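You operate a simulated robot arm through the tools that you are given. There is no shell and no other tool. Be economical: measure what you need, move in short steps, check, and stop when the job is done.

You are at the controls of a simulated two-armed robot. One attempt, no reset.

## Task
Pick up the red striped carton with one hand, pass it to the other hand and put it on the shelf under the steel table. Set down upright: red striped carton.

Only the result counts: the job must be done as asked and must still hold three seconds after the hand-in. Knocking over, shifting, dropping, spilling or breaking anything else fails it.

## Robot
Two 7-joint arms with two-finger grippers on one trunk, on a base that drives. Base frame: it is fixed to the floor where the robot stands at the start and does not move with it; the origin is under the middle of the robot, x ahead of it, y to its left, z up. Units: mm, rad, N and s.
The left shoulder is at the start at [85, 216, 1117], the right one opposite. With the tool pointing down near the work surface each hand reaches from about 320 to 840 mm from the robot's upright axis, wherever it stands, measured 20 degrees to its own side. Places, roughly: red striped carton (9x6x11 cm) [500, -100, 900]; shelf under the steel table [-4400, -500, 200]. Payload 3.18 kg a hand.
The tool frame of a hand sits at the grasp point between the pads (the TCP): z along the fingers, y along the line on which they close. The tips reach 30 mm beyond it. The gripper opens to 144 mm. The gripper's body begins 103 mm behind the TCP.
Orientation is told as [roll, pitch, yaw] about the base's x, y, z axes, in that order, counted from this pose: with the fingers straight down and closing along the base's y, the tool's x points along the base's -x, its y along +y and its z along -z.

## Interface
- The arms move only by the tool send_rows. It takes "left_deltas", "right_deltas" or both (then of equal length, played together; a hand with none holds still); each is a list of rows, each an object (a shift or turn left out is 0, a gripper value left out holds the last) with "grip": the finger opening in mm, from 0 to 144; "travel": the shift along the tool's x, y, z in mm, a list of three; "delta_rot": the turn, a rotation vector about the tool's x, y, z in rad, a list of three. In form: [{"grip": grip, "travel": [x, y, z], "delta_rot": [wx, wy, wz]}, ...]. A call has 1 to 12 rows; each row shifts and turns the commanded pose from where the row before left it, along the tool's axes as they then stand. Each row takes 0.2 s and may step no farther than 50 mm and 0.15 rad from the row before; otherwise, or with a gripper value out of range, the whole call is refused. A pose out of reach is approached as far as the arm can. The call stops where the force on the tool passes 40 N (or 10 N more than at its start, if that is more) or the arm is blocked; 0.2 s more then pass. Each finger halts on what it meets, pressing with about 27 N; the grip force reading is that of the motor and also rises with nothing between the fingers. The clock runs only during rows and for 0.2 s after the last one: add rows that do not move to give the fingers time. The reply holds the time, the measured pose of the TCP, the force on the tool along the base axes, the opening and the grip force, in the units named above and with some noise, with the torque about the TCP (base axes, N m) and any sound that the robot's microphone picked up, and new pictures: "views" is both (left out), scene, wrist or none (wrist: the cameras of the hands that moved).
- Cameras (640 x 400 px; columns grow to the right, rows downward): "scene" is now at [182.6, -2.5, 1311.2]; the picture's right is [-0.10, -0.99, 0.00], its down [-0.66, 0.07, -0.75] and it looks along [0.75, -0.08, -0.66] (base axes); focal length 214 px, centre (320, 200). "left" rides on the left gripper at [77, -16, -143] in its tool frame; the picture's right is [0.21, 0.98, 0.00], its down [-0.84, 0.18, -0.51] and it looks along [-0.50, 0.11, 0.86] (tool axes); focal length 218 px, centre (320, 200). "right" rides on the right gripper at [76, 16, -143] in its tool frame; the picture's right is [-0.21, 0.98, 0.00], its down [-0.84, -0.18, -0.51] and it looks along [-0.50, -0.11, 0.86] (tool axes); focal length 218 px, centre (320, 200). There is no depth. A picture from a camera that has moved, and an enlarged one, comes with that camera's place and axes in the base frame and with its lens. The place of the scene camera against the robot may be out by one fixed shift of up to 18 mm in any direction.
- move_column(by): slides the trunk up (or, below 0, down) by that many mm; the arms and the scene camera ride with it, the base frame stays. It gives what a move gives, with no picture.
- drive_base(legs): drives the robot by 1 to 6 legs, each [ahead, left, turn to the left] in mm, mm and rad, along the robot's own axes; the way and the turn of a leg run together, so that a leg with both is an arc; at most 1500 mm and 3.142 rad a leg. The arms and the cameras ride along, it lands a little off, and it stops where it bumps. It gives what a move gives, and a new picture of the scene camera.
- turn_head(pan, tilt): turns the head with the scene camera to pan (to the left, within 1.396 rad either way) and tilt (down, from -0.506 to 1.204), counted from straight ahead of the robot. It gives what a move gives, and a new picture of the scene camera.
- inspect(camera, box): a new picture of the part [left, top, right, bottom] of that camera's present view, enlarged. It takes no simulated time.
- close_job(): hands the job in; it is judged then, once.

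Work in short steps. Places have to be worked out from the pictures, the camera data and where the tool is seen: move nearer, look again, correct. Check each grasp and each placing, and mend what went wrong. You have 120 turns and 260 pictures in all, those below and enlarged ones among them. Open the grippers and draw the arms clear of the work before you hand the job in, unless the task says otherwise; then end with one line.

The tools are called after ">>>" by a JSON object that holds its "api" and its "payload". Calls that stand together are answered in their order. send_rows: Moves the arms, as the interface text tells. Its arguments: {"type":"object","properties":{"left_deltas":{"type":"array"},"right_deltas":{"type":"array"},"views":{"type":"string","enum":["both","scene","wrist","none"]}},"required":[]} The other tools are called the same way: move_column (by) slides the trunk up or down; drive_base (legs) drives the base; turn_head (pan, tilt) turns the head that bears the scene camera; inspect (camera, box) takes an enlarged picture of a part of a camera's view; close_job () hands the job in.

At the start:

```text
clock: 0.0
left_ee_pos: [400.1, 121.5, 1142.9]
left_tcp_rot: [-0.003, 0.004, 0.004]
left_contact_force: [-0.1, 0.1, 0.2]
left_moment: [0.05, 0.0, 0.02]
left_grip_width: 144.0
left_gripper_force: 0.1
right_ee_pos: [351.7, -227.0, 1165.3]
right_tcp_rot: [0.001, -0.002, -0.001]
right_contact_force: [0.3, -0.7, 0.7]
right_moment: [0.02, -0.01, 0.02]
right_grip_width: 143.9
right_gripper_force: 0.0
trunk travel left (down, up): [-200.0, 169.0]
robot x, y, heading: [1.3, 0.2, -0.001]
head pan, tilt: [-0.101, 0.719]
```

scene: 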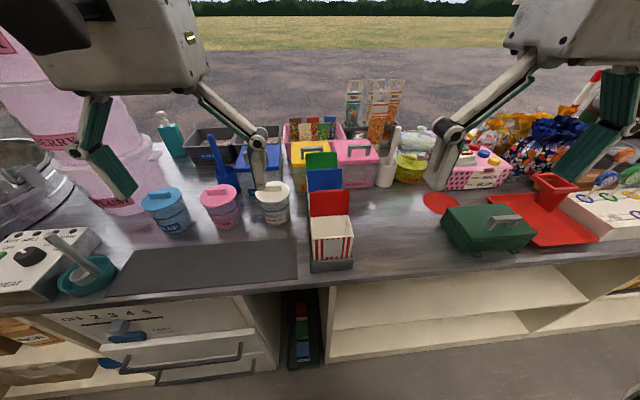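
right: 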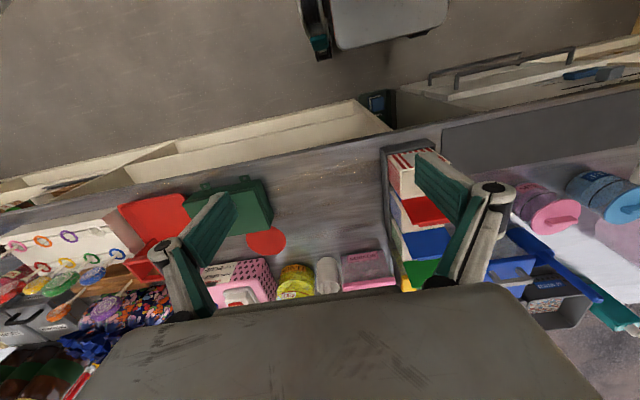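
left: 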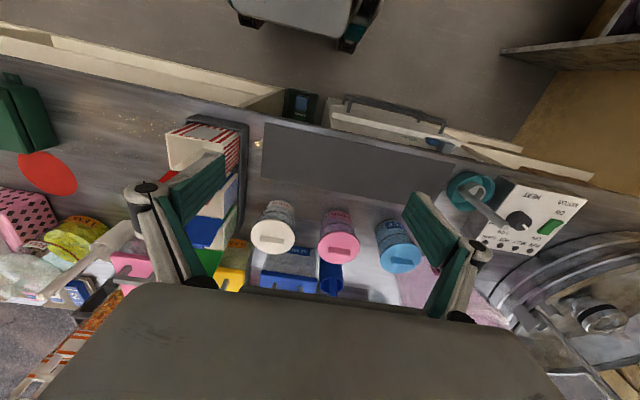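

The carton appears at the front of a dispenser row. I enlarge it to see how it stands.

>>> {"api": "inspect", "payload": {"camera": "scene", "box": [260, 130, 400, 290]}}

>>> {"api": "inspect", "payload": {"camera": "left", "box": [120, 90, 300, 280]}}

>>> {"api": "inspect", "payload": {"camera": "right", "box": [360, 130, 480, 300]}}

```text
2.50 times, centred on (330, 210) of scene
camera zoom: at [182.6, -2.5, 1311.2], right [-0.1, -0.99, 0.0], down [-0.66, 0.07, -0.75], along [0.75, -0.08, -0.66], focal length 536 px, centre (295, 175)
```

zoom: 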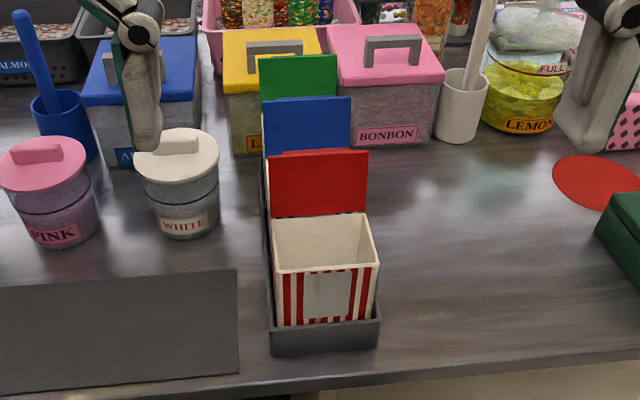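

```text
2.11 times, centred on (210, 185) of left
camera zoom: at [325.0, 105.1, 1285.9], right [-0.21, 0.98, 0.0], down [0.84, 0.18, 0.51], along [0.5, 0.11, -0.86], focal length 460 px, centre (552, 232)
```

zoom: 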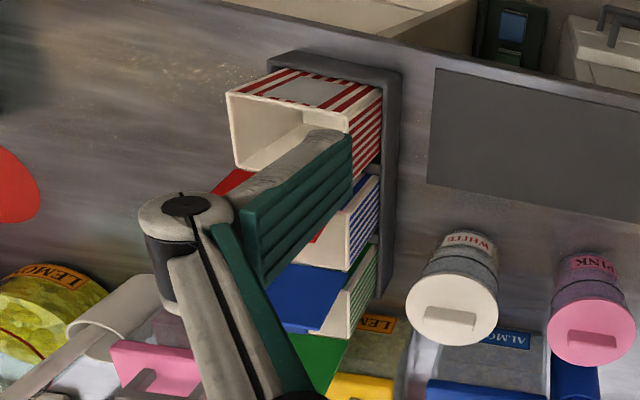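

```text
2.35 times, centred on (420, 215) of right
camera zoom: at [274.6, -208.8, 1307.9], right [0.21, 0.98, 0.0], down [0.84, -0.18, 0.51], along [0.5, -0.11, -0.86], focal length 514 px, centre (85, 165)
```

zoom: 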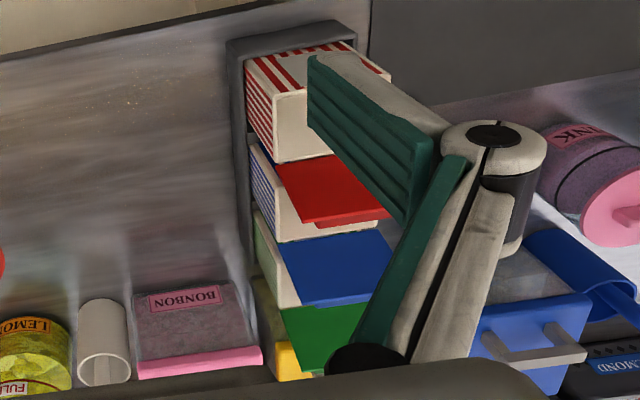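

Rough triangulation puts the carton's rim at x 467–527, y −118…−26, z ≈ 930, with a red flap at the back rising to ≈ 1020. I bring the right hand above it (tips stay above the flap) and look.

>>> {"api": "send_rows", "payload": {"right_deltas": [{"grip": 144, "travel": [-28, 31, 15]}, {"travel": [-28, 31, 15]}, {"travel": [-28, 31, 15]}, {"travel": [-28, 31, 15]}, {"travel": [-28, 31, 15]}, {}], "left_deltas": [{"travel": [0, 25, 0]}, {"travel": [0, 25, 0]}, {"travel": [0, 25, 0]}, {"travel": [0, 25, 0]}, {}, {}]}}

```text
clock: 1.4
left_ee_pos: [399.7, 219.4, 1142.7]
left_tcp_rot: [0.0, 0.0, 0.001]
left_contact_force: [-0.7, -1.3, -0.3]
left_moment: [0.02, 0.0, 0.0]
left_grip_width: 144.0
left_gripper_force: 0.0
right_ee_pos: [490.4, -72.3, 1089.1]
right_tcp_rot: [0.001, 0.0, 0.0]
right_contact_force: [0.3, 0.4, 0.2]
right_moment: [0.01, -0.04, -0.01]
right_grip_width: 144.0
right_gripper_force: 0.0
trunk travel left (down, up): [-200.0, 169.0]
robot x, y, heading: [-0.7, 1.2, 0.003]
head pan, tilt: [-0.101, 0.719]
camera scene: at [181.9, -3.0, 1311.4], right [-0.1, -0.99, 0.0], down [-0.66, 0.07, -0.75], along [0.75, -0.08, -0.66], focal length 214 px, centre (320, 200)
camera right: at [412.0, -53.5, 1231.7], right [0.21, 0.98, 0.0], down [0.84, -0.18, 0.51], along [0.5, -0.11, -0.86], focal length 218 px, centre (320, 200)
camera left: at [323.8, 204.7, 1286.2], right [-0.21, 0.98, 0.0], down [0.84, 0.18, 0.51], along [0.5, 0.11, -0.86], focal length 218 px, centre (320, 200)
```

scene: 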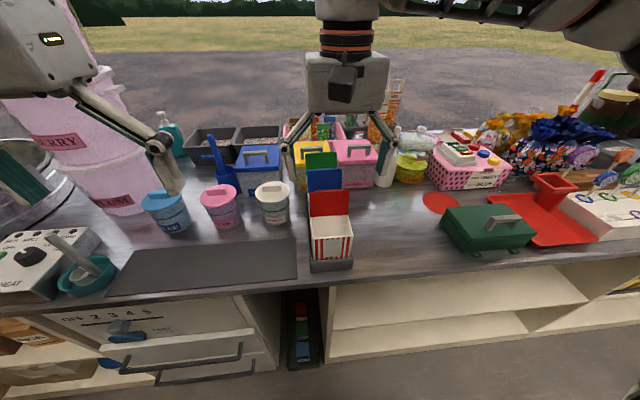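
right: 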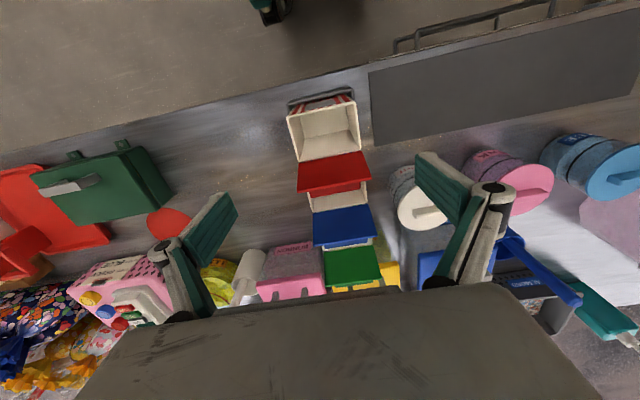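
left: 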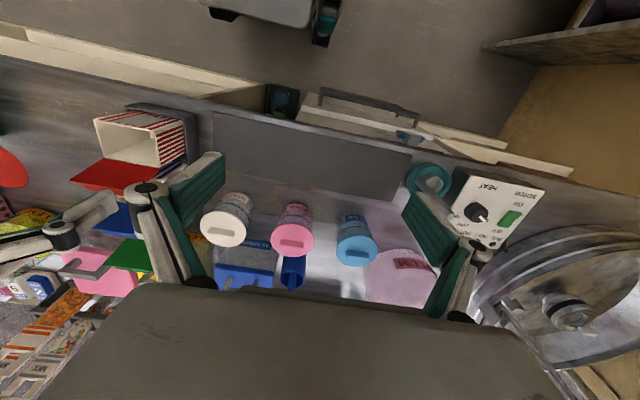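

The right camera now sees the carton well; I enlarge it to measure corners.

>>> {"api": "inspect", "payload": {"camera": "right", "box": [260, 70, 400, 210]}}

>>> {"api": "inspect", "payload": {"camera": "left", "box": [50, 80, 210, 220]}}

```text
2.86 times, centred on (330, 140) of right
camera zoom: at [412.0, -53.5, 1231.7], right [0.21, 0.98, 0.0], down [0.84, -0.18, 0.51], along [0.5, -0.11, -0.86], focal length 624 px, centre (291, 371)
```

zoom: 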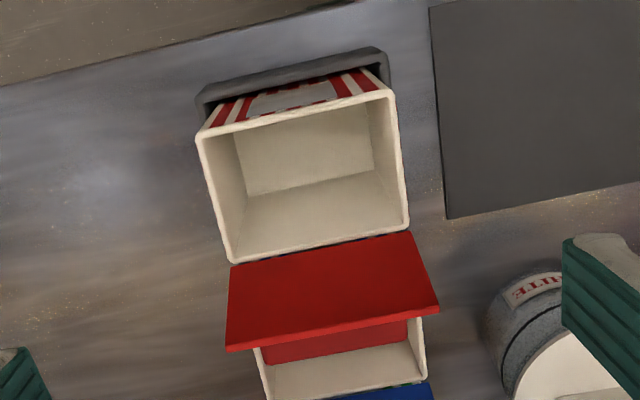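

```text
2.86 times, centred on (130, 150) of left
camera zoom: at [323.8, 204.7, 1286.2], right [-0.21, 0.98, 0.0], down [0.84, 0.18, 0.51], along [0.5, 0.11, -0.86], focal length 624 px, centre (863, 343)
```

zoom: 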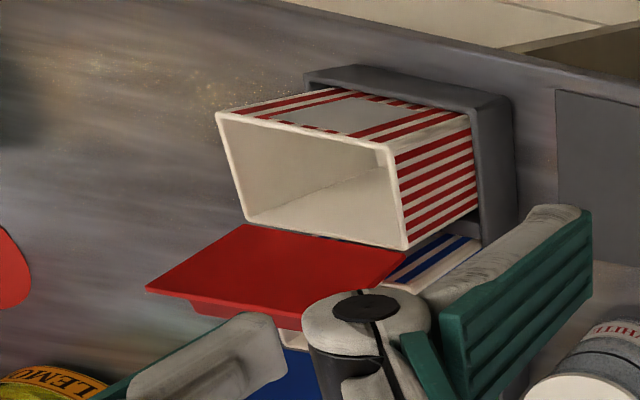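

From the near-vertical right view: rim x 455–518, y −108…−18, z ≈ 931; the flap stands at x ≈ 522+. I go down with TCP to about [483, −63, 905] without closing.

>>> {"api": "send_rows", "payload": {"right_deltas": [{"travel": [7, 9, 0]}, {"travel": [0, 0, 40]}, {"travel": [0, 0, 40]}, {"travel": [0, 0, 40]}, {"travel": [0, 0, 30]}, {}]}}

```text
clock: 2.8
left_ee_pos: [400.9, 221.3, 1143.2]
left_tcp_rot: [-0.001, -0.001, 0.005]
left_contact_force: [-0.3, -0.6, -1.4]
left_moment: [0.0, -0.01, -0.02]
left_grip_width: 144.1
left_gripper_force: 0.0
right_ee_pos: [484.0, -61.1, 939.0]
right_tcp_rot: [-0.001, 0.0, 0.0]
right_contact_force: [-0.6, 0.2, -0.1]
right_moment: [0.0, -0.01, -0.02]
right_grip_width: 144.1
right_gripper_force: 0.0
trunk travel left (down, up): [-200.0, 169.0]
robot x, y, heading: [0.1, -0.7, -0.003]
head pan, tilt: [-0.101, 0.719]
camera scene: at [182.2, -2.5, 1311.3], right [-0.1, -0.99, 0.0], down [-0.66, 0.07, -0.75], along [0.75, -0.08, -0.66], focal length 214 px, centre (320, 200)
camera right: at [406.3, -42.7, 1081.4], right [0.21, 0.98, 0.0], down [0.84, -0.18, 0.51], along [0.5, -0.11, -0.86], focal length 218 px, centre (320, 200)
```

scene: 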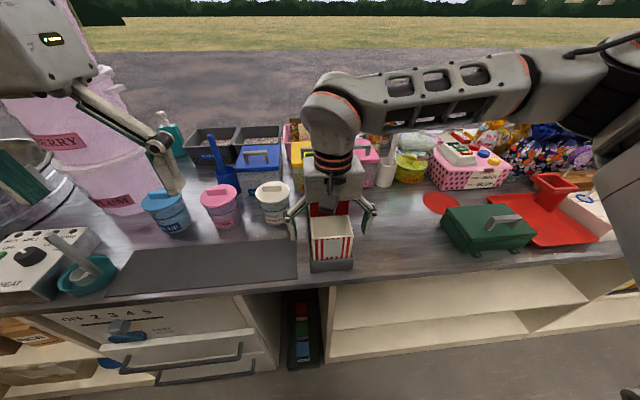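
right: 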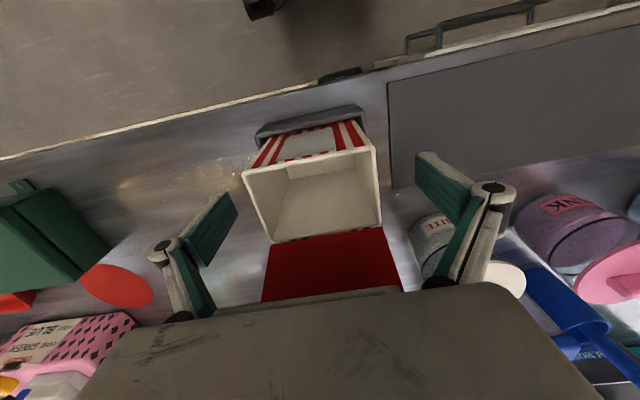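

Rim refined to z ≈ 943, carton centred at y ≈ −63, fingers straddle it with clearance. I lower 22 mm more and close gently.

>>> {"api": "send_rows", "payload": {"right_deltas": [{"travel": [0, -1, 22]}, {"grip": 120}, {"grip": 104}, {"grip": 94}, {"grip": 86}, {"grip": 80}, {"grip": 80}, {}]}}

```text
clock: 4.6
left_ee_pos: [400.5, 221.0, 1142.3]
left_tcp_rot: [-0.003, 0.0, 0.004]
left_contact_force: [0.6, 0.0, -0.2]
left_moment: [0.02, 0.01, -0.03]
left_grip_width: 144.1
left_gripper_force: 0.1
right_ee_pos: [483.9, -62.1, 916.6]
right_tcp_rot: [0.0, 0.001, -0.001]
right_contact_force: [0.5, 0.2, 0.5]
right_moment: [-0.02, 0.01, -0.01]
right_grip_width: 83.9
right_gripper_force: 26.6
trunk travel left (down, up): [-200.0, 169.0]
robot x, y, heading: [1.5, -1.8, 0.001]
head pan, tilt: [-0.101, 0.719]
camera scene: at [182.5, -2.5, 1311.2], right [-0.1, -0.99, 0.0], down [-0.66, 0.07, -0.75], along [0.75, -0.08, -0.66], focal length 214 px, centre (320, 200)
camera right: at [406.3, -45.0, 1059.4], right [0.21, 0.98, 0.0], down [0.84, -0.18, 0.51], along [0.5, -0.11, -0.86], focal length 218 px, centre (320, 200)
```

scene: 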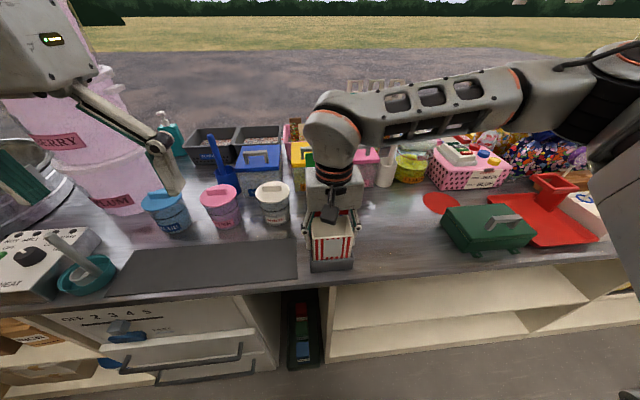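
right: 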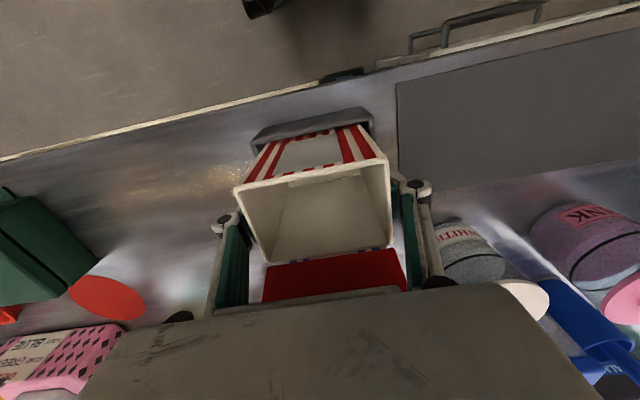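

Grip holds at 83.9 mm. I lift straight up slowly and check.

>>> {"api": "send_rows", "payload": {"right_deltas": [{"travel": [0, 0, -8]}, {"travel": [0, 0, -12]}, {"travel": [0, 0, -20]}, {"travel": [0, 0, -25]}, {}]}}

```text
clock: 5.8
left_ee_pos: [401.6, 220.6, 1143.5]
left_tcp_rot: [-0.002, 0.002, 0.001]
left_contact_force: [0.7, -0.6, 0.1]
left_moment: [0.02, 0.03, -0.01]
left_grip_width: 144.0
left_gripper_force: 0.1
right_ee_pos: [485.3, -63.3, 984.3]
right_tcp_rot: [0.0, 0.002, -0.002]
right_contact_force: [0.4, -0.1, -0.6]
right_moment: [0.0, 0.0, 0.02]
right_grip_width: 83.8
right_gripper_force: 27.1
trunk travel left (down, up): [-200.0, 169.0]
robot x, y, heading: [1.3, 1.5, 0.001]
head pan, tilt: [-0.101, 0.719]
camera scene: at [183.0, -2.6, 1311.0], right [-0.1, -0.99, 0.0], down [-0.66, 0.07, -0.75], along [0.75, -0.08, -0.66], focal length 214 px, centre (320, 200)
camera right: at [408.3, -44.9, 1126.3], right [0.21, 0.98, 0.0], down [0.84, -0.18, 0.51], along [0.5, -0.11, -0.86], focal length 218 px, centre (320, 200)
```

scene: 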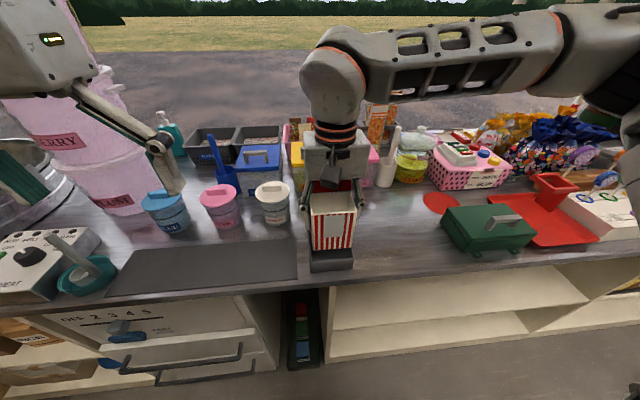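
right: 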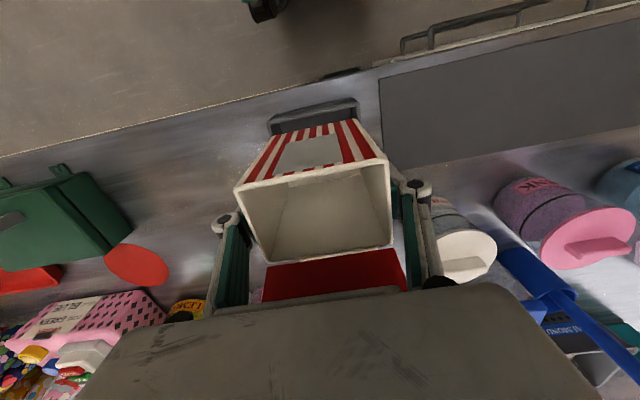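

The flap came along (it is the carton's back panel) and the carton left its tray cleanly. I lift it clear of the other cartons and start turning the left hand toward horizontal (fingers to −y, camera on top).

>>> {"api": "send_rows", "payload": {"right_deltas": [{"travel": [0, 0, -30]}, {"travel": [0, 0, -30]}, {"travel": [0, 0, -30]}, {"travel": [0, 0, -30]}, {"travel": [0, 0, -15]}, {}, {}, {}, {}], "left_deltas": [{"delta_rot": [0.08, 0.08, -0.08]}, {"delta_rot": [0.08, 0.08, -0.08]}, {"delta_rot": [0.08, 0.08, -0.08]}, {"delta_rot": [0.08, 0.08, -0.08]}, {"delta_rot": [0.08, 0.08, -0.08]}, {"delta_rot": [0.08, 0.08, -0.08]}, {"delta_rot": [0.08, 0.08, -0.08]}, {"delta_rot": [0.08, 0.08, -0.08]}, {}]}}

```text
clock: 7.8
left_ee_pos: [400.5, 221.2, 1142.6]
left_tcp_rot: [-0.487, 0.78, 0.486]
left_contact_force: [-0.1, 0.0, -0.2]
left_moment: [-0.03, 0.03, 0.01]
left_grip_width: 143.9
left_gripper_force: 0.1
right_ee_pos: [484.3, -66.2, 1119.2]
right_tcp_rot: [0.0, 0.001, 0.001]
right_contact_force: [0.5, 0.3, 0.1]
right_moment: [0.0, 0.01, -0.02]
right_grip_width: 83.9
right_gripper_force: 26.5
trunk travel left (down, up): [-200.0, 169.0]
robot x, y, heading: [-0.5, -0.7, -0.006]
head pan, tilt: [-0.101, 0.719]
camera scene: at [182.5, -2.9, 1311.2], right [-0.1, -0.99, 0.0], down [-0.66, 0.07, -0.75], along [0.75, -0.08, -0.66], focal length 214 px, centre (320, 200)
camera right: at [407.8, -47.1, 1260.6], right [0.21, 0.98, 0.0], down [0.84, -0.18, 0.51], along [0.5, -0.11, -0.86], focal length 218 px, centre (320, 200)
camera left: at [411.4, 285.5, 1291.5], right [-0.82, 0.54, -0.18], down [0.57, 0.75, -0.33], along [-0.05, -0.38, -0.93], focal length 218 px, centre (320, 200)
```

scene: 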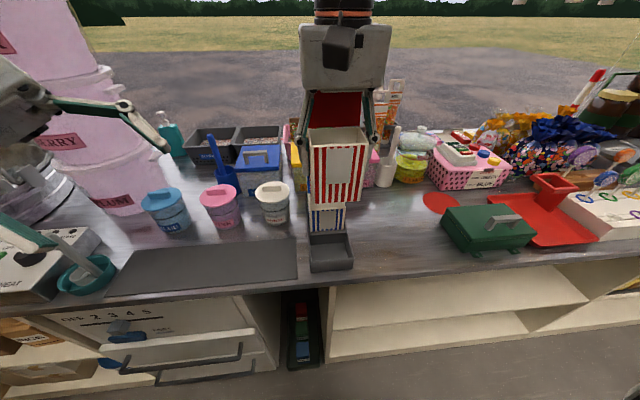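
right: 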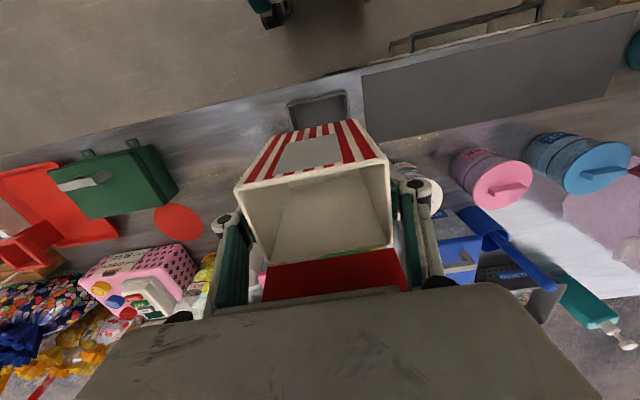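
left: 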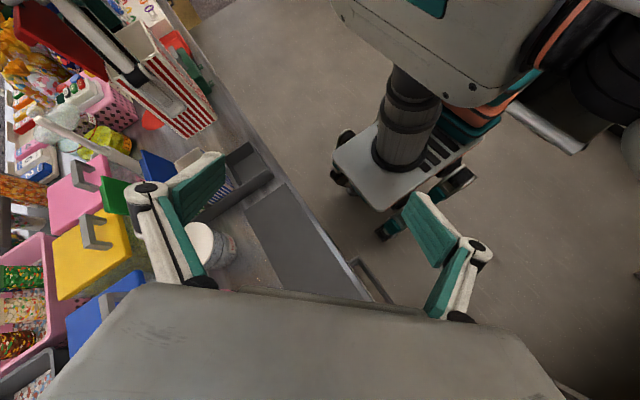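

Carton hangs level in the right hand. I finish the left hand's turn.

>>> {"api": "send_rows", "payload": {"left_deltas": [{"delta_rot": [0.08, 0.08, -0.08]}, {"delta_rot": [0.08, 0.08, -0.08]}, {"delta_rot": [0.08, 0.08, -0.08]}, {"delta_rot": [0.08, 0.08, -0.08]}, {"delta_rot": [0.08, 0.08, -0.08]}, {"delta_rot": [0.08, 0.08, -0.08]}, {"delta_rot": [0.08, 0.08, -0.08]}, {"delta_rot": [0.009, 0.009, -0.009]}, {}]}}

```text
clock: 9.8
left_ee_pos: [401.4, 220.9, 1141.6]
left_tcp_rot: [3.118, 1.572, -1.594]
left_contact_force: [-0.3, -0.6, 0.6]
left_moment: [-0.02, -0.02, 0.0]
left_grip_width: 143.9
left_gripper_force: 0.1
right_ee_pos: [485.3, -64.7, 1117.7]
right_tcp_rot: [0.0, -0.001, 0.0]
right_contact_force: [-0.2, -0.5, 0.0]
right_moment: [0.01, 0.05, 0.0]
right_grip_width: 83.7
right_gripper_force: 27.5
trunk travel left (down, up): [-200.0, 169.0]
robot x, y, heading: [-2.2, 3.0, -0.001]
head pan, tilt: [-0.101, 0.719]
camera scene: at [182.5, -2.5, 1311.2], right [-0.1, -0.99, 0.0], down [-0.66, 0.07, -0.75], along [0.75, -0.08, -0.66], focal length 214 px, centre (320, 200)
camera left: at [417.1, 363.9, 1218.8], right [-0.98, 0.0, 0.21], down [-0.18, 0.51, -0.84], along [-0.1, -0.86, -0.5], focal length 218 px, centre (320, 200)
```

scene: 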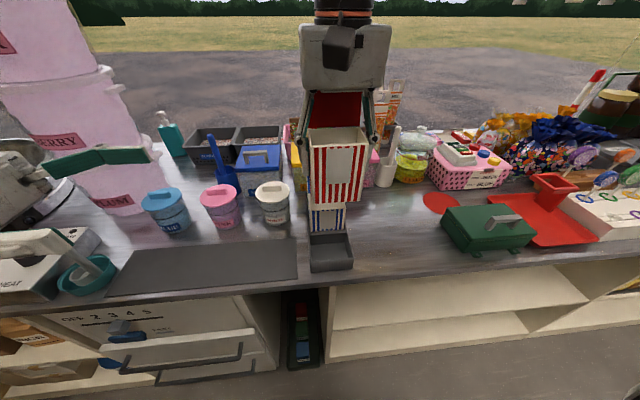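
left: 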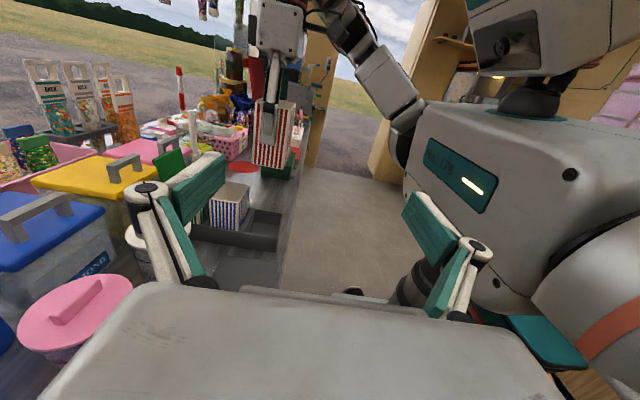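

Now I zoom the left view to measure the carton's side face.

>>> {"api": "inspect", "payload": {"camera": "left", "box": [220, 40, 340, 200]}}

>>> {"api": "inspect", "payload": {"camera": "scene", "box": [280, 60, 400, 240]}}

```text
2.50 times, centred on (280, 120) of left
camera zoom: at [417.1, 363.9, 1218.8], right [-0.98, 0.0, 0.21], down [-0.18, 0.51, -0.84], along [-0.1, -0.86, -0.5], focal length 546 px, centre (420, 400)
```

zoom: 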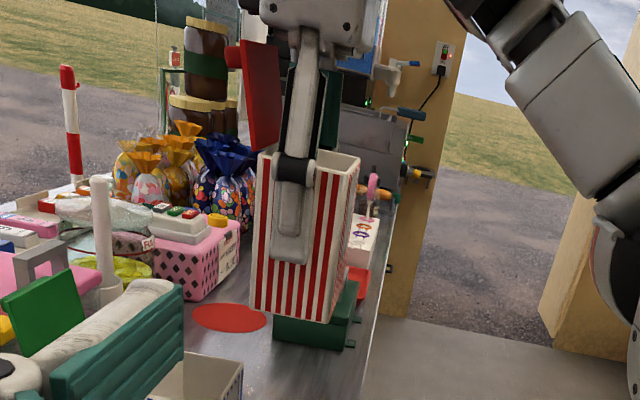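

```text
2.22 times, centred on (340, 150) of scene
camera zoom: at [182.5, -2.5, 1311.2], right [-0.1, -0.99, 0.0], down [-0.66, 0.07, -0.75], along [0.75, -0.08, -0.66], focal length 477 px, centre (276, 311)
```

zoom: 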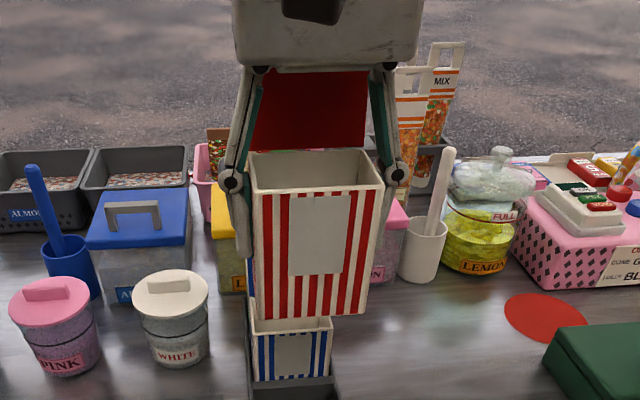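

Carton in hand: x 457–514, y ≈ −108…−20, z 1045–1152; right fingertips end at z 1088. I align the left hand to x 486, z 1066 and approach partway along −y.

>>> {"api": "send_rows", "payload": {"left_deltas": [{"travel": [-25, -28, 0]}, {"travel": [-25, -28, 0]}, {"travel": [-26, -28, 0]}, {"travel": [0, 0, 40]}, {"travel": [0, 0, 40]}, {"travel": [0, 0, 40]}, {}]}}

```text
clock: 11.4
left_ee_pos: [484.9, 100.2, 1067.3]
left_tcp_rot: [-2.679, 1.567, -1.107]
left_contact_force: [-0.7, 0.5, -0.6]
left_moment: [0.03, 0.01, 0.01]
left_grip_width: 144.1
left_gripper_force: 0.1
right_ee_pos: [485.2, -64.9, 1118.7]
right_tcp_rot: [0.0, -0.001, -0.001]
right_contact_force: [-0.7, 1.0, -0.4]
right_moment: [0.0, 0.01, 0.01]
right_grip_width: 83.8
right_gripper_force: 26.7
trunk travel left (down, up): [-200.0, 169.0]
robot x, y, heading: [-0.2, -0.4, 0.001]
head pan, tilt: [-0.101, 0.719]
camera scene: at [182.4, -2.0, 1311.3], right [-0.1, -0.99, 0.0], down [-0.66, 0.07, -0.75], along [0.75, -0.08, -0.66], focal length 214 px, centre (320, 200)
camera left: at [501.2, 243.1, 1143.4], right [-0.98, 0.0, 0.21], down [-0.18, 0.51, -0.84], along [-0.1, -0.86, -0.5], focal length 218 px, centre (320, 200)
```

scene: 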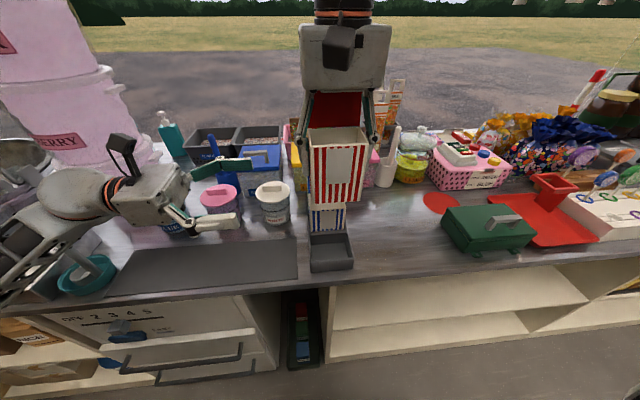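
left: 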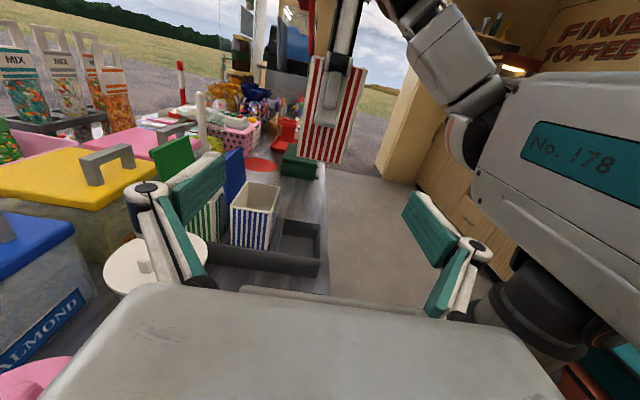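

Measurement agrees (carton x 452–512, bottom z ≈ 1045). I continue 150 mm along −y, stopping with TCP at y ≈ −50, with fingers still open.

>>> {"api": "send_rows", "payload": {"left_deltas": [{"travel": [1, 2, 40]}, {"travel": [0, 0, 40]}, {"travel": [0, 0, 35]}, {"travel": [0, 0, 35]}, {}]}}

```text
clock: 12.6
left_ee_pos: [483.7, -49.3, 1068.2]
left_tcp_rot: [-2.876, 1.571, -1.306]
left_contact_force: [-0.9, -0.2, -0.3]
left_moment: [0.02, 0.0, 0.04]
left_grip_width: 143.9
left_gripper_force: 0.0
right_ee_pos: [485.1, -65.1, 1118.1]
right_tcp_rot: [0.003, 0.0, 0.001]
right_contact_force: [-0.1, -0.1, -0.8]
right_moment: [-0.04, 0.02, -0.02]
right_grip_width: 83.8
right_gripper_force: 27.1
trunk travel left (down, up): [-200.0, 169.0]
robot x, y, heading: [-0.1, 2.8, -0.005]
head pan, tilt: [-0.101, 0.719]
camera scene: at [182.5, -2.1, 1311.2], right [-0.1, -0.99, 0.0], down [-0.66, 0.07, -0.75], along [0.75, -0.08, -0.66], focal length 214 px, centre (320, 200)
camera left: at [500.4, 93.9, 1143.7], right [-0.98, 0.0, 0.21], down [-0.18, 0.51, -0.84], along [-0.1, -0.86, -0.5], focal length 218 px, centre (320, 200)
```

scene: 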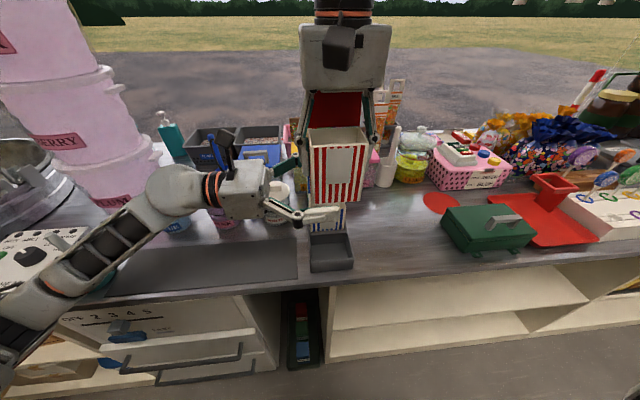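
left: 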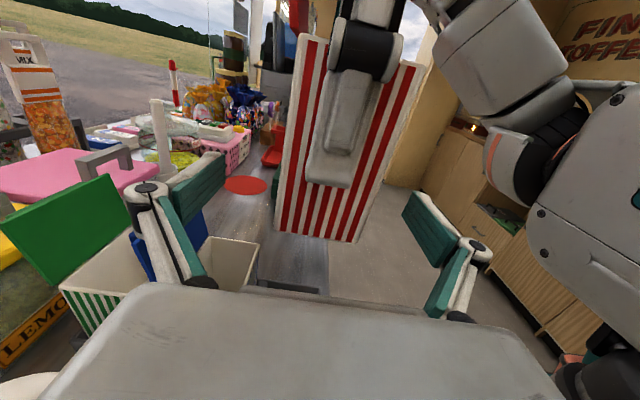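

The left fingers flank the carton's lower front and back faces. I close gradually.

>>> {"api": "send_rows", "payload": {"left_deltas": [{"grip": 110}, {"grip": 85}, {"grip": 70}, {"grip": 62}, {"grip": 56}, {"grip": 50}, {"grip": 50}, {}]}}

```text
clock: 14.4
left_ee_pos: [483.9, -48.8, 1066.8]
left_tcp_rot: [2.946, 1.571, -1.766]
left_contact_force: [-11.4, 4.3, -0.1]
left_moment: [-0.03, -0.17, -0.28]
left_grip_width: 58.8
left_gripper_force: 27.1
right_ee_pos: [486.2, -64.6, 1118.7]
right_tcp_rot: [0.0, -0.001, 0.001]
right_contact_force: [10.9, -4.0, -0.6]
right_moment: [-0.15, -0.44, 0.09]
right_grip_width: 83.7
right_gripper_force: 27.3
trunk travel left (down, up): [-200.0, 169.0]
robot x, y, heading: [-0.5, -0.1, -0.001]
head pan, tilt: [-0.101, 0.719]
camera scene: at [182.6, -2.5, 1311.2], right [-0.1, -0.99, 0.0], down [-0.66, 0.07, -0.75], along [0.75, -0.08, -0.66], focal length 214 px, centre (320, 200)
camera left: at [500.1, 93.7, 1143.6], right [-0.98, 0.0, 0.21], down [-0.18, 0.51, -0.84], along [-0.11, -0.86, -0.5], focal length 218 px, centre (320, 200)
```

scene: 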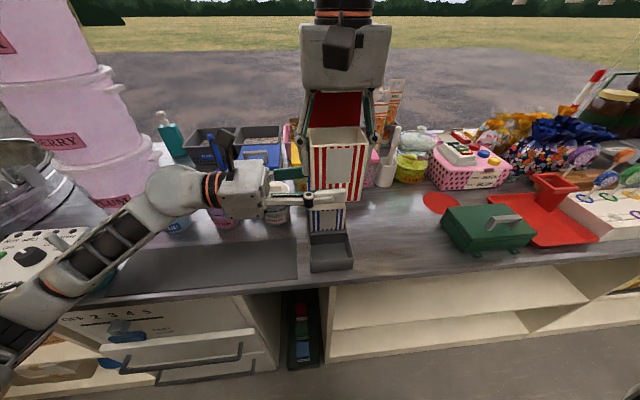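
left: 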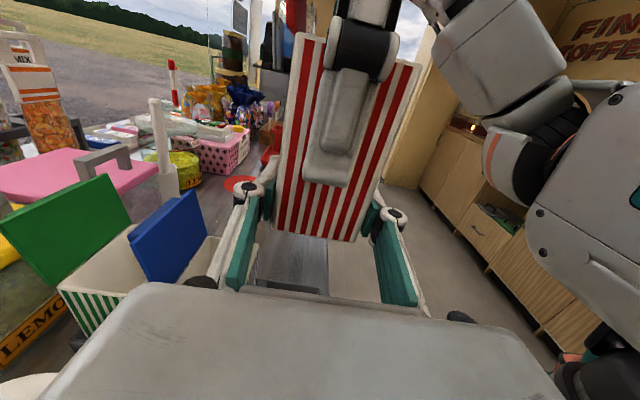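

Held by both hands, with an 11 N sideways strain; I shift the left hand 2 mm toward −x to relieve it.

>>> {"api": "send_rows", "payload": {"left_deltas": [{"travel": [0, 2, 0]}, {}], "views": "none"}}

```text
clock: 15.0
left_ee_pos: [483.5, -48.5, 1066.8]
left_tcp_rot: [2.768, 1.57, -1.941]
left_contact_force: [-6.3, 7.1, -1.1]
left_moment: [-0.11, 0.15, -0.38]
left_grip_width: 58.7
left_gripper_force: 27.2
right_ee_pos: [485.8, -64.7, 1118.3]
right_tcp_rot: [0.0, -0.001, 0.0]
right_contact_force: [7.1, -7.0, 1.4]
right_moment: [-0.24, -0.49, 0.31]
right_grip_width: 83.5
right_gripper_force: 27.2
trunk travel left (down, up): [-200.0, 169.0]
robot x, y, heading: [1.1, -0.4, 0.001]
head pan, tilt: [-0.101, 0.719]
```

The strain is modest now. I open the right hand gradually and lift it straight off.

>>> {"api": "send_rows", "payload": {"right_deltas": [{"grip": 90}, {"grip": 104}, {"grip": 124}, {"grip": 140}, {}, {"travel": [0, 0, -25]}, {"travel": [0, 0, -35]}, {"travel": [0, 0, -40]}, {}]}}

```text
clock: 17.0
left_ee_pos: [482.3, -49.5, 1068.3]
left_tcp_rot: [2.381, 1.567, -2.329]
left_contact_force: [0.3, 0.4, -0.4]
left_moment: [0.0, -0.04, 0.03]
left_grip_width: 58.8
left_gripper_force: 27.3
right_ee_pos: [486.9, -66.8, 1216.7]
right_tcp_rot: [-0.001, 0.002, 0.003]
right_contact_force: [-0.4, 0.1, -0.7]
right_moment: [0.03, -0.01, -0.02]
right_grip_width: 140.0
right_gripper_force: 0.0
trunk travel left (down, up): [-200.0, 169.0]
robot x, y, heading: [3.2, -0.9, -0.002]
head pan, tilt: [-0.101, 0.719]
camera scene: at [183.2, -2.7, 1310.9], right [-0.1, -0.99, 0.0], down [-0.66, 0.07, -0.75], along [0.75, -0.08, -0.66], focal length 214 px, centre (320, 200)
camera right: at [409.1, -48.4, 1359.3], right [0.21, 0.98, 0.0], down [0.84, -0.18, 0.51], along [0.5, -0.11, -0.86], focal length 218 px, centre (320, 200)
```

scene: 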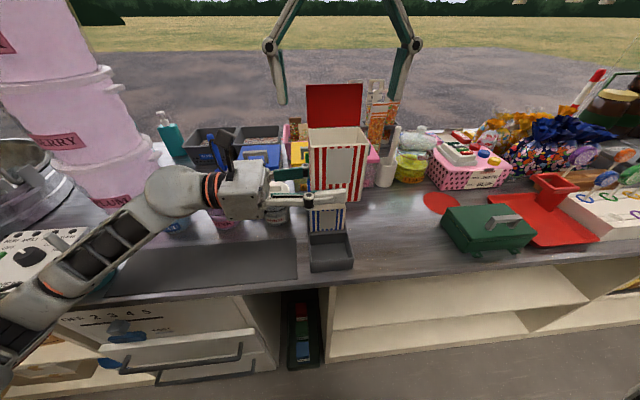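
right: 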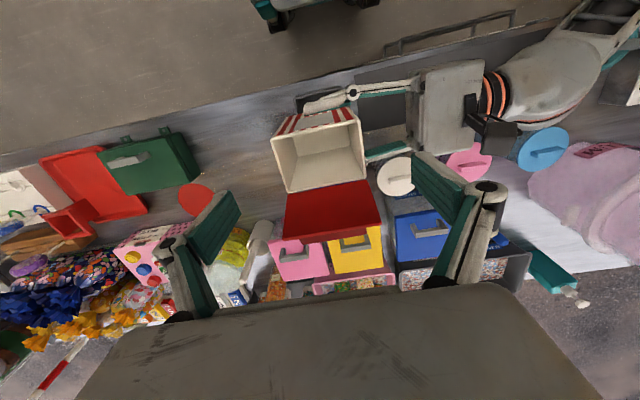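

Handover succeeded; the left hand alone holds the carton with the grip steady at 58.8 mm. I draw the right hand back and raise/retract the left with the carton.

>>> {"api": "send_rows", "payload": {"right_deltas": [{"travel": [30, -30, 0]}, {"travel": [30, -30, 0]}, {"travel": [30, -30, 0]}, {"travel": [30, -30, 0]}, {"travel": [20, -30, 0]}, {}], "left_deltas": [{"travel": [20, 0, 0]}, {"travel": [20, 15, 0]}, {"travel": [10, 20, 0]}, {"travel": [0, 25, 0]}, {"travel": [0, 20, 0]}, {}], "views": "scene"}}

>>> {"api": "turn_head", "payload": {"pan": 1.39, "tilt": 0.4}}

>>> {"api": "turn_head", "payload": {"pan": -1.39, "tilt": 0.4}}

```text
clock: 18.4
left_ee_pos: [401.1, -48.6, 1116.9]
left_tcp_rot: [2.773, 1.569, -1.937]
left_contact_force: [0.4, -0.1, -0.6]
left_moment: [-0.03, 0.0, 0.0]
left_grip_width: 58.8
left_gripper_force: 26.6
right_ee_pos: [344.9, -213.9, 1217.9]
right_tcp_rot: [0.0, -0.001, 0.0]
right_contact_force: [-0.3, -0.3, 0.0]
right_moment: [0.01, 0.03, 0.01]
right_grip_width: 139.8
right_gripper_force: 0.1
trunk travel left (down, up): [-200.0, 169.0]
robot x, y, heading: [-4.7, 3.4, 0.002]
head pan, tilt: [-0.101, 0.719]
camera scene: at [183.1, -1.7, 1311.0], right [-0.1, -0.99, 0.0], down [-0.66, 0.07, -0.75], along [0.75, -0.08, -0.66], focal length 214 px, centre (320, 200)
```

scene: 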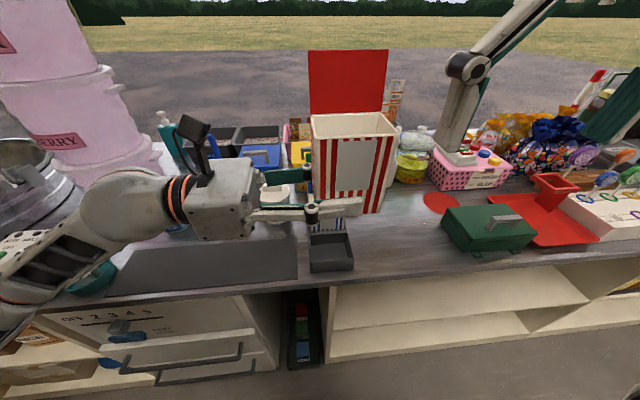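

```text
clock: 20.0
left_ee_pos: [402.3, -50.1, 1117.6]
left_tcp_rot: [-3.009, 1.569, -1.44]
left_contact_force: [0.3, -0.7, -0.6]
left_moment: [-0.03, -0.02, 0.0]
left_grip_width: 58.8
left_gripper_force: 27.6
right_ee_pos: [344.4, -213.7, 1217.6]
right_tcp_rot: [-0.001, -0.002, 0.0]
right_contact_force: [0.8, 0.4, -0.2]
right_moment: [0.01, 0.0, 0.03]
right_grip_width: 139.9
right_gripper_force: 0.0
trunk travel left (down, up): [-200.0, 169.0]
robot x, y, heading: [-1.8, -4.2, -0.001]
head pan, tilt: [1.389, 0.4]
camera scene: at [115.6, 97.1, 1339.7], right [0.98, -0.18, 0.0], down [-0.07, -0.38, -0.92], along [0.17, 0.91, -0.39], focal length 214 px, centre (320, 200)
```

scene: 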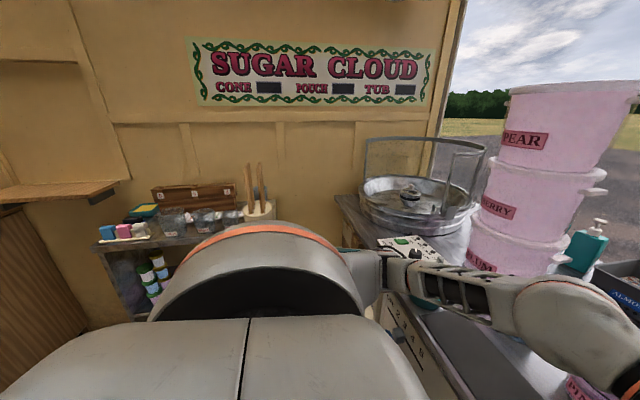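

```text
clock: 22.4
left_ee_pos: [402.1, -49.2, 1117.9]
left_tcp_rot: [-3.011, 1.569, -1.439]
left_contact_force: [0.2, 0.7, -1.0]
left_moment: [0.0, -0.01, 0.02]
left_grip_width: 58.8
left_gripper_force: 27.0
right_ee_pos: [344.9, -213.3, 1217.6]
right_tcp_rot: [0.0, 0.001, 0.0]
right_contact_force: [0.1, 0.4, 0.2]
right_moment: [0.0, -0.01, -0.01]
right_grip_width: 139.9
right_gripper_force: 0.1
trunk travel left (down, up): [-200.0, 169.0]
robot x, y, heading: [-1.7, 0.9, -0.0]
head pan, tilt: [-1.389, 0.4]
camera scene: at [115.6, -85.1, 1339.7], right [-0.98, -0.18, 0.0], down [-0.07, 0.38, -0.92], along [0.17, -0.91, -0.39], focal length 214 px, centre (320, 200)
```

scene: 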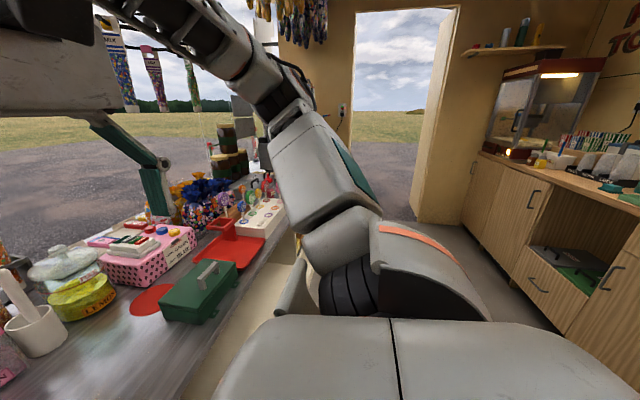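

The robot is inside a stall/van with a counter ahead and another behind; the target lies far behind. I back off 350 mm and look around before turning.

>>> {"api": "drive_base", "payload": {"legs": [[-350, 0, 0]]}}

>>> {"api": "turn_head", "payload": {"pan": 1.39, "tilt": 0.5}}

```text
clock: 24.7
left_ee_pos: [51.8, -50.4, 1116.8]
left_tcp_rot: [-2.64, 1.569, -1.071]
left_contact_force: [0.5, 0.6, 0.1]
left_moment: [0.05, 0.01, 0.02]
left_grip_width: 58.4
left_gripper_force: 27.5
right_ee_pos: [-5.6, -213.6, 1217.5]
right_tcp_rot: [0.001, -0.001, -0.003]
right_contact_force: [-1.2, 0.2, -0.2]
right_moment: [0.0, -0.04, 0.01]
right_grip_width: 139.7
right_gripper_force: 0.1
trunk travel left (down, up): [-200.0, 169.0]
robot x, y, heading: [-347.1, 0.4, -0.005]
head pan, tilt: [-1.389, 0.4]
camera scene: at [-234.2, -84.9, 1339.7], right [-0.98, -0.18, 0.0], down [-0.07, 0.38, -0.92], along [0.16, -0.91, -0.39], focal length 214 px, centre (320, 200)
```

scene: 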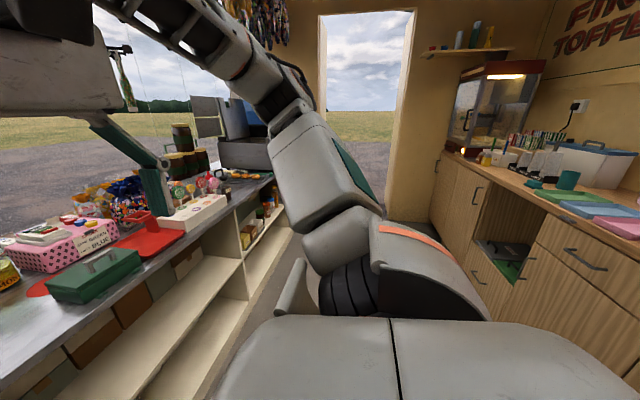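

```text
clock: 27.2
left_ee_pos: [52.3, -51.0, 1116.5]
left_tcp_rot: [-3.093, 1.569, -1.524]
left_contact_force: [-0.6, 1.4, -0.7]
left_moment: [0.0, -0.03, 0.01]
left_grip_width: 58.6
left_gripper_force: 26.8
right_ee_pos: [-5.4, -213.3, 1217.2]
right_tcp_rot: [0.0, 0.0, -0.004]
right_contact_force: [-0.2, 0.5, 0.1]
right_moment: [-0.02, 0.04, 0.0]
right_grip_width: 139.9
right_gripper_force: 0.1
trunk travel left (down, up): [-200.0, 169.0]
robot x, y, heading: [-347.4, -1.5, -0.009]
head pan, tilt: [1.389, 0.499]
camera scene: at [-233.2, 95.7, 1330.5], right [0.98, -0.18, 0.0], down [-0.09, -0.47, -0.88], along [0.16, 0.86, -0.48], focal length 214 px, centre (320, 200)
```

scene: 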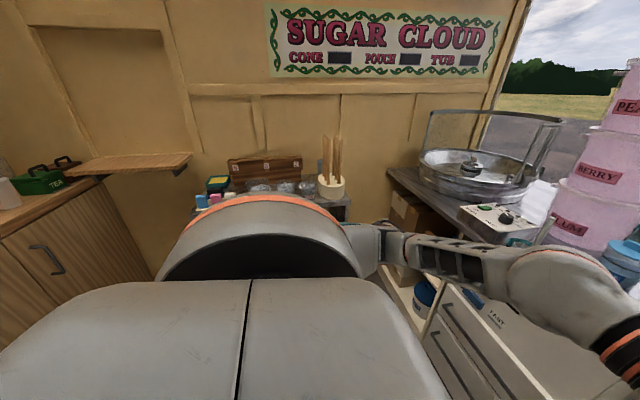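

I see no obstacle within the turning circle (about 750 mm free both sides). I turn right a quarter first with the head forward to see the way out.

>>> {"api": "turn_head", "payload": {"pan": -0.6, "tilt": 0.35}}

>>> {"api": "drive_base", "payload": {"legs": [[0, 0, -1.0]]}}

>>> {"api": "drive_base", "payload": {"legs": [[0, 0, -0.57]]}}

```text
clock: 29.1
left_ee_pos: [53.2, -50.6, 1117.5]
left_tcp_rot: [-3.098, 1.568, -1.527]
left_contact_force: [0.0, 0.2, -1.1]
left_moment: [0.02, -0.01, 0.02]
left_grip_width: 58.8
left_gripper_force: 27.1
right_ee_pos: [-5.2, -213.8, 1216.9]
right_tcp_rot: [-0.001, -0.001, -0.004]
right_contact_force: [0.5, 0.8, 1.5]
right_moment: [-0.01, 0.0, 0.01]
right_grip_width: 140.2
right_gripper_force: 0.0
trunk travel left (down, up): [-200.0, 169.0]
robot x, y, heading: [-349.7, 0.4, -0.001]
head pan, tilt: [-0.6, 0.351]
camera scene: at [-173.3, -46.6, 1344.2], right [-0.57, -0.82, 0.0], down [-0.28, 0.2, -0.94], along [0.77, -0.53, -0.34], focal length 214 px, centre (320, 200)
```

scene: 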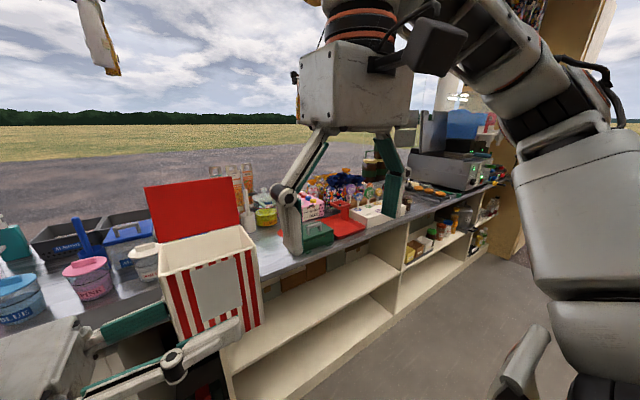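

```text
clock: 32.0
left_ee_pos: [-170.0, -360.7, 1116.7]
left_tcp_rot: [-3.058, 1.572, -2.479]
left_contact_force: [0.1, -0.9, -0.5]
left_moment: [0.01, -0.01, 0.01]
left_grip_width: 59.1
left_gripper_force: 27.1
right_ee_pos: [-339.5, -405.1, 1217.0]
right_tcp_rot: [0.001, -0.001, -0.993]
right_contact_force: [0.0, 0.6, 0.2]
right_moment: [0.04, 0.0, 0.0]
right_grip_width: 140.1
right_gripper_force: 0.0
trunk travel left (down, up): [-200.0, 169.0]
robot x, y, heading: [-346.5, -1.8, -0.988]
head pan, tilt: [-0.6, 0.351]
camera scene: at [-295.7, -166.7, 1344.2], right [-1.0, 0.02, 0.0], down [0.01, 0.34, -0.94], along [-0.02, -0.94, -0.34], focal length 214 px, centre (320, 200)
```

scene: 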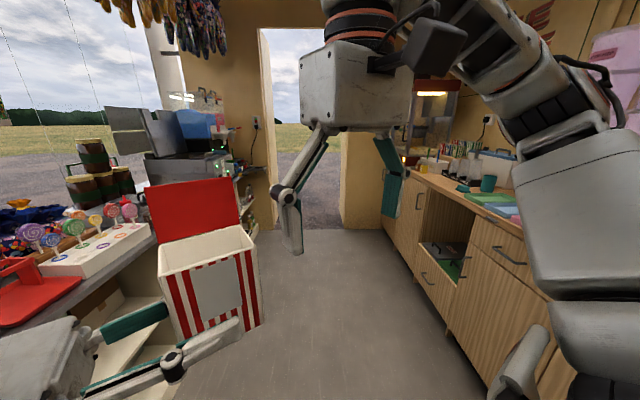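

```text
clock: 34.0
left_ee_pos: [-396.6, -402.1, 1117.4]
left_tcp_rot: [-3.049, 1.571, -3.042]
left_contact_force: [-1.2, 0.2, -0.8]
left_moment: [0.03, -0.01, 0.0]
left_grip_width: 58.7
left_gripper_force: 26.6
right_ee_pos: [-560.2, -344.5, 1217.4]
right_tcp_rot: [0.0, 0.001, -1.565]
right_contact_force: [0.6, -0.9, 0.8]
right_moment: [-0.01, -0.03, 0.0]
right_grip_width: 140.3
right_gripper_force: 0.1
trunk travel left (down, up): [-200.0, 169.0]
robot x, y, heading: [-348.6, 2.7, -1.564]
head pan, tilt: [-0.6, 0.351]
camera scene: at [-397.6, -166.1, 1344.2], right [-0.83, 0.56, 0.0], down [0.19, 0.28, -0.94], along [-0.53, -0.78, -0.34], focal length 214 px, centre (320, 200)
```

scene: 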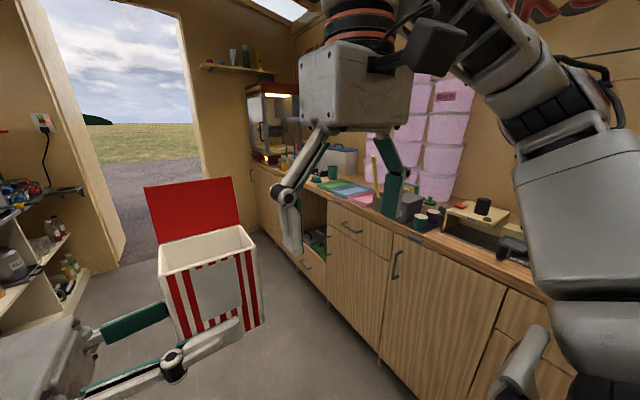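

The van's back wall looks closed; I check directly toward −x with the head for any opening.

>>> {"api": "turn_head", "payload": {"pan": -1.39, "tilt": 0.3}}

>>> {"api": "turn_head", "payload": {"pan": 0.0, "tilt": 0.5}}

```text
clock: 35.1
left_ee_pos: [-395.9, -401.0, 1117.4]
left_tcp_rot: [3.138, 1.57, -3.137]
left_contact_force: [-0.3, 0.2, -0.9]
left_moment: [-0.03, -0.03, 0.0]
left_grip_width: 59.0
left_gripper_force: 27.3
right_ee_pos: [-560.6, -346.2, 1216.6]
right_tcp_rot: [0.001, 0.002, -1.565]
right_contact_force: [0.8, 0.3, 0.5]
right_moment: [0.01, 0.01, 0.02]
right_grip_width: 139.7
right_gripper_force: 0.0
trunk travel left (down, up): [-200.0, 169.0]
robot x, y, heading: [-350.2, -0.3, -1.574]
head pan, tilt: [-1.389, 0.3]
camera scene: at [-436.8, -106.5, 1348.9], right [-0.19, 0.98, 0.0], down [0.29, 0.06, -0.96], along [-0.94, -0.18, -0.3], focal length 214 px, centre (320, 200)
```

scene: 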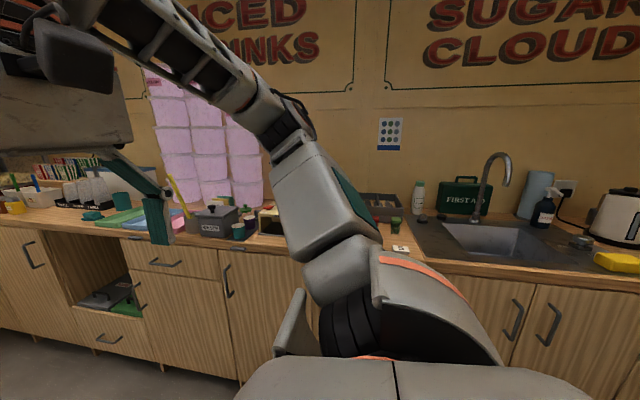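

```text
clock: 36.6
left_ee_pos: [-395.1, -400.6, 1118.3]
left_tcp_rot: [-3.112, 1.568, -3.105]
left_contact_force: [0.3, 0.3, 0.8]
left_moment: [0.0, -0.03, 0.04]
left_grip_width: 58.8
left_gripper_force: 26.6
right_ee_pos: [-559.9, -344.3, 1216.7]
right_tcp_rot: [-0.001, 0.002, -1.565]
right_contact_force: [-0.1, -0.7, -0.2]
right_moment: [0.0, 0.0, 0.01]
right_grip_width: 140.1
right_gripper_force: 0.0
trunk travel left (down, up): [-200.0, 169.0]
robot x, y, heading: [-350.7, 1.1, -1.567]
head pan, tilt: [0.0, 0.499]
camera scene: at [-344.6, -180.0, 1330.5], right [-1.0, -0.01, 0.0], down [0.0, 0.48, -0.88], along [0.0, -0.88, -0.48], focal length 214 px, centre (320, 200)
```

scene: 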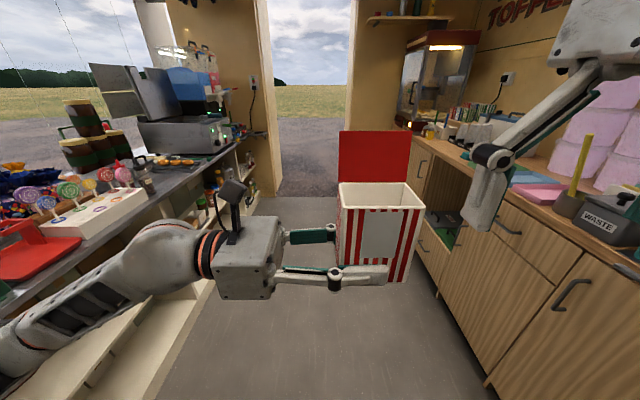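

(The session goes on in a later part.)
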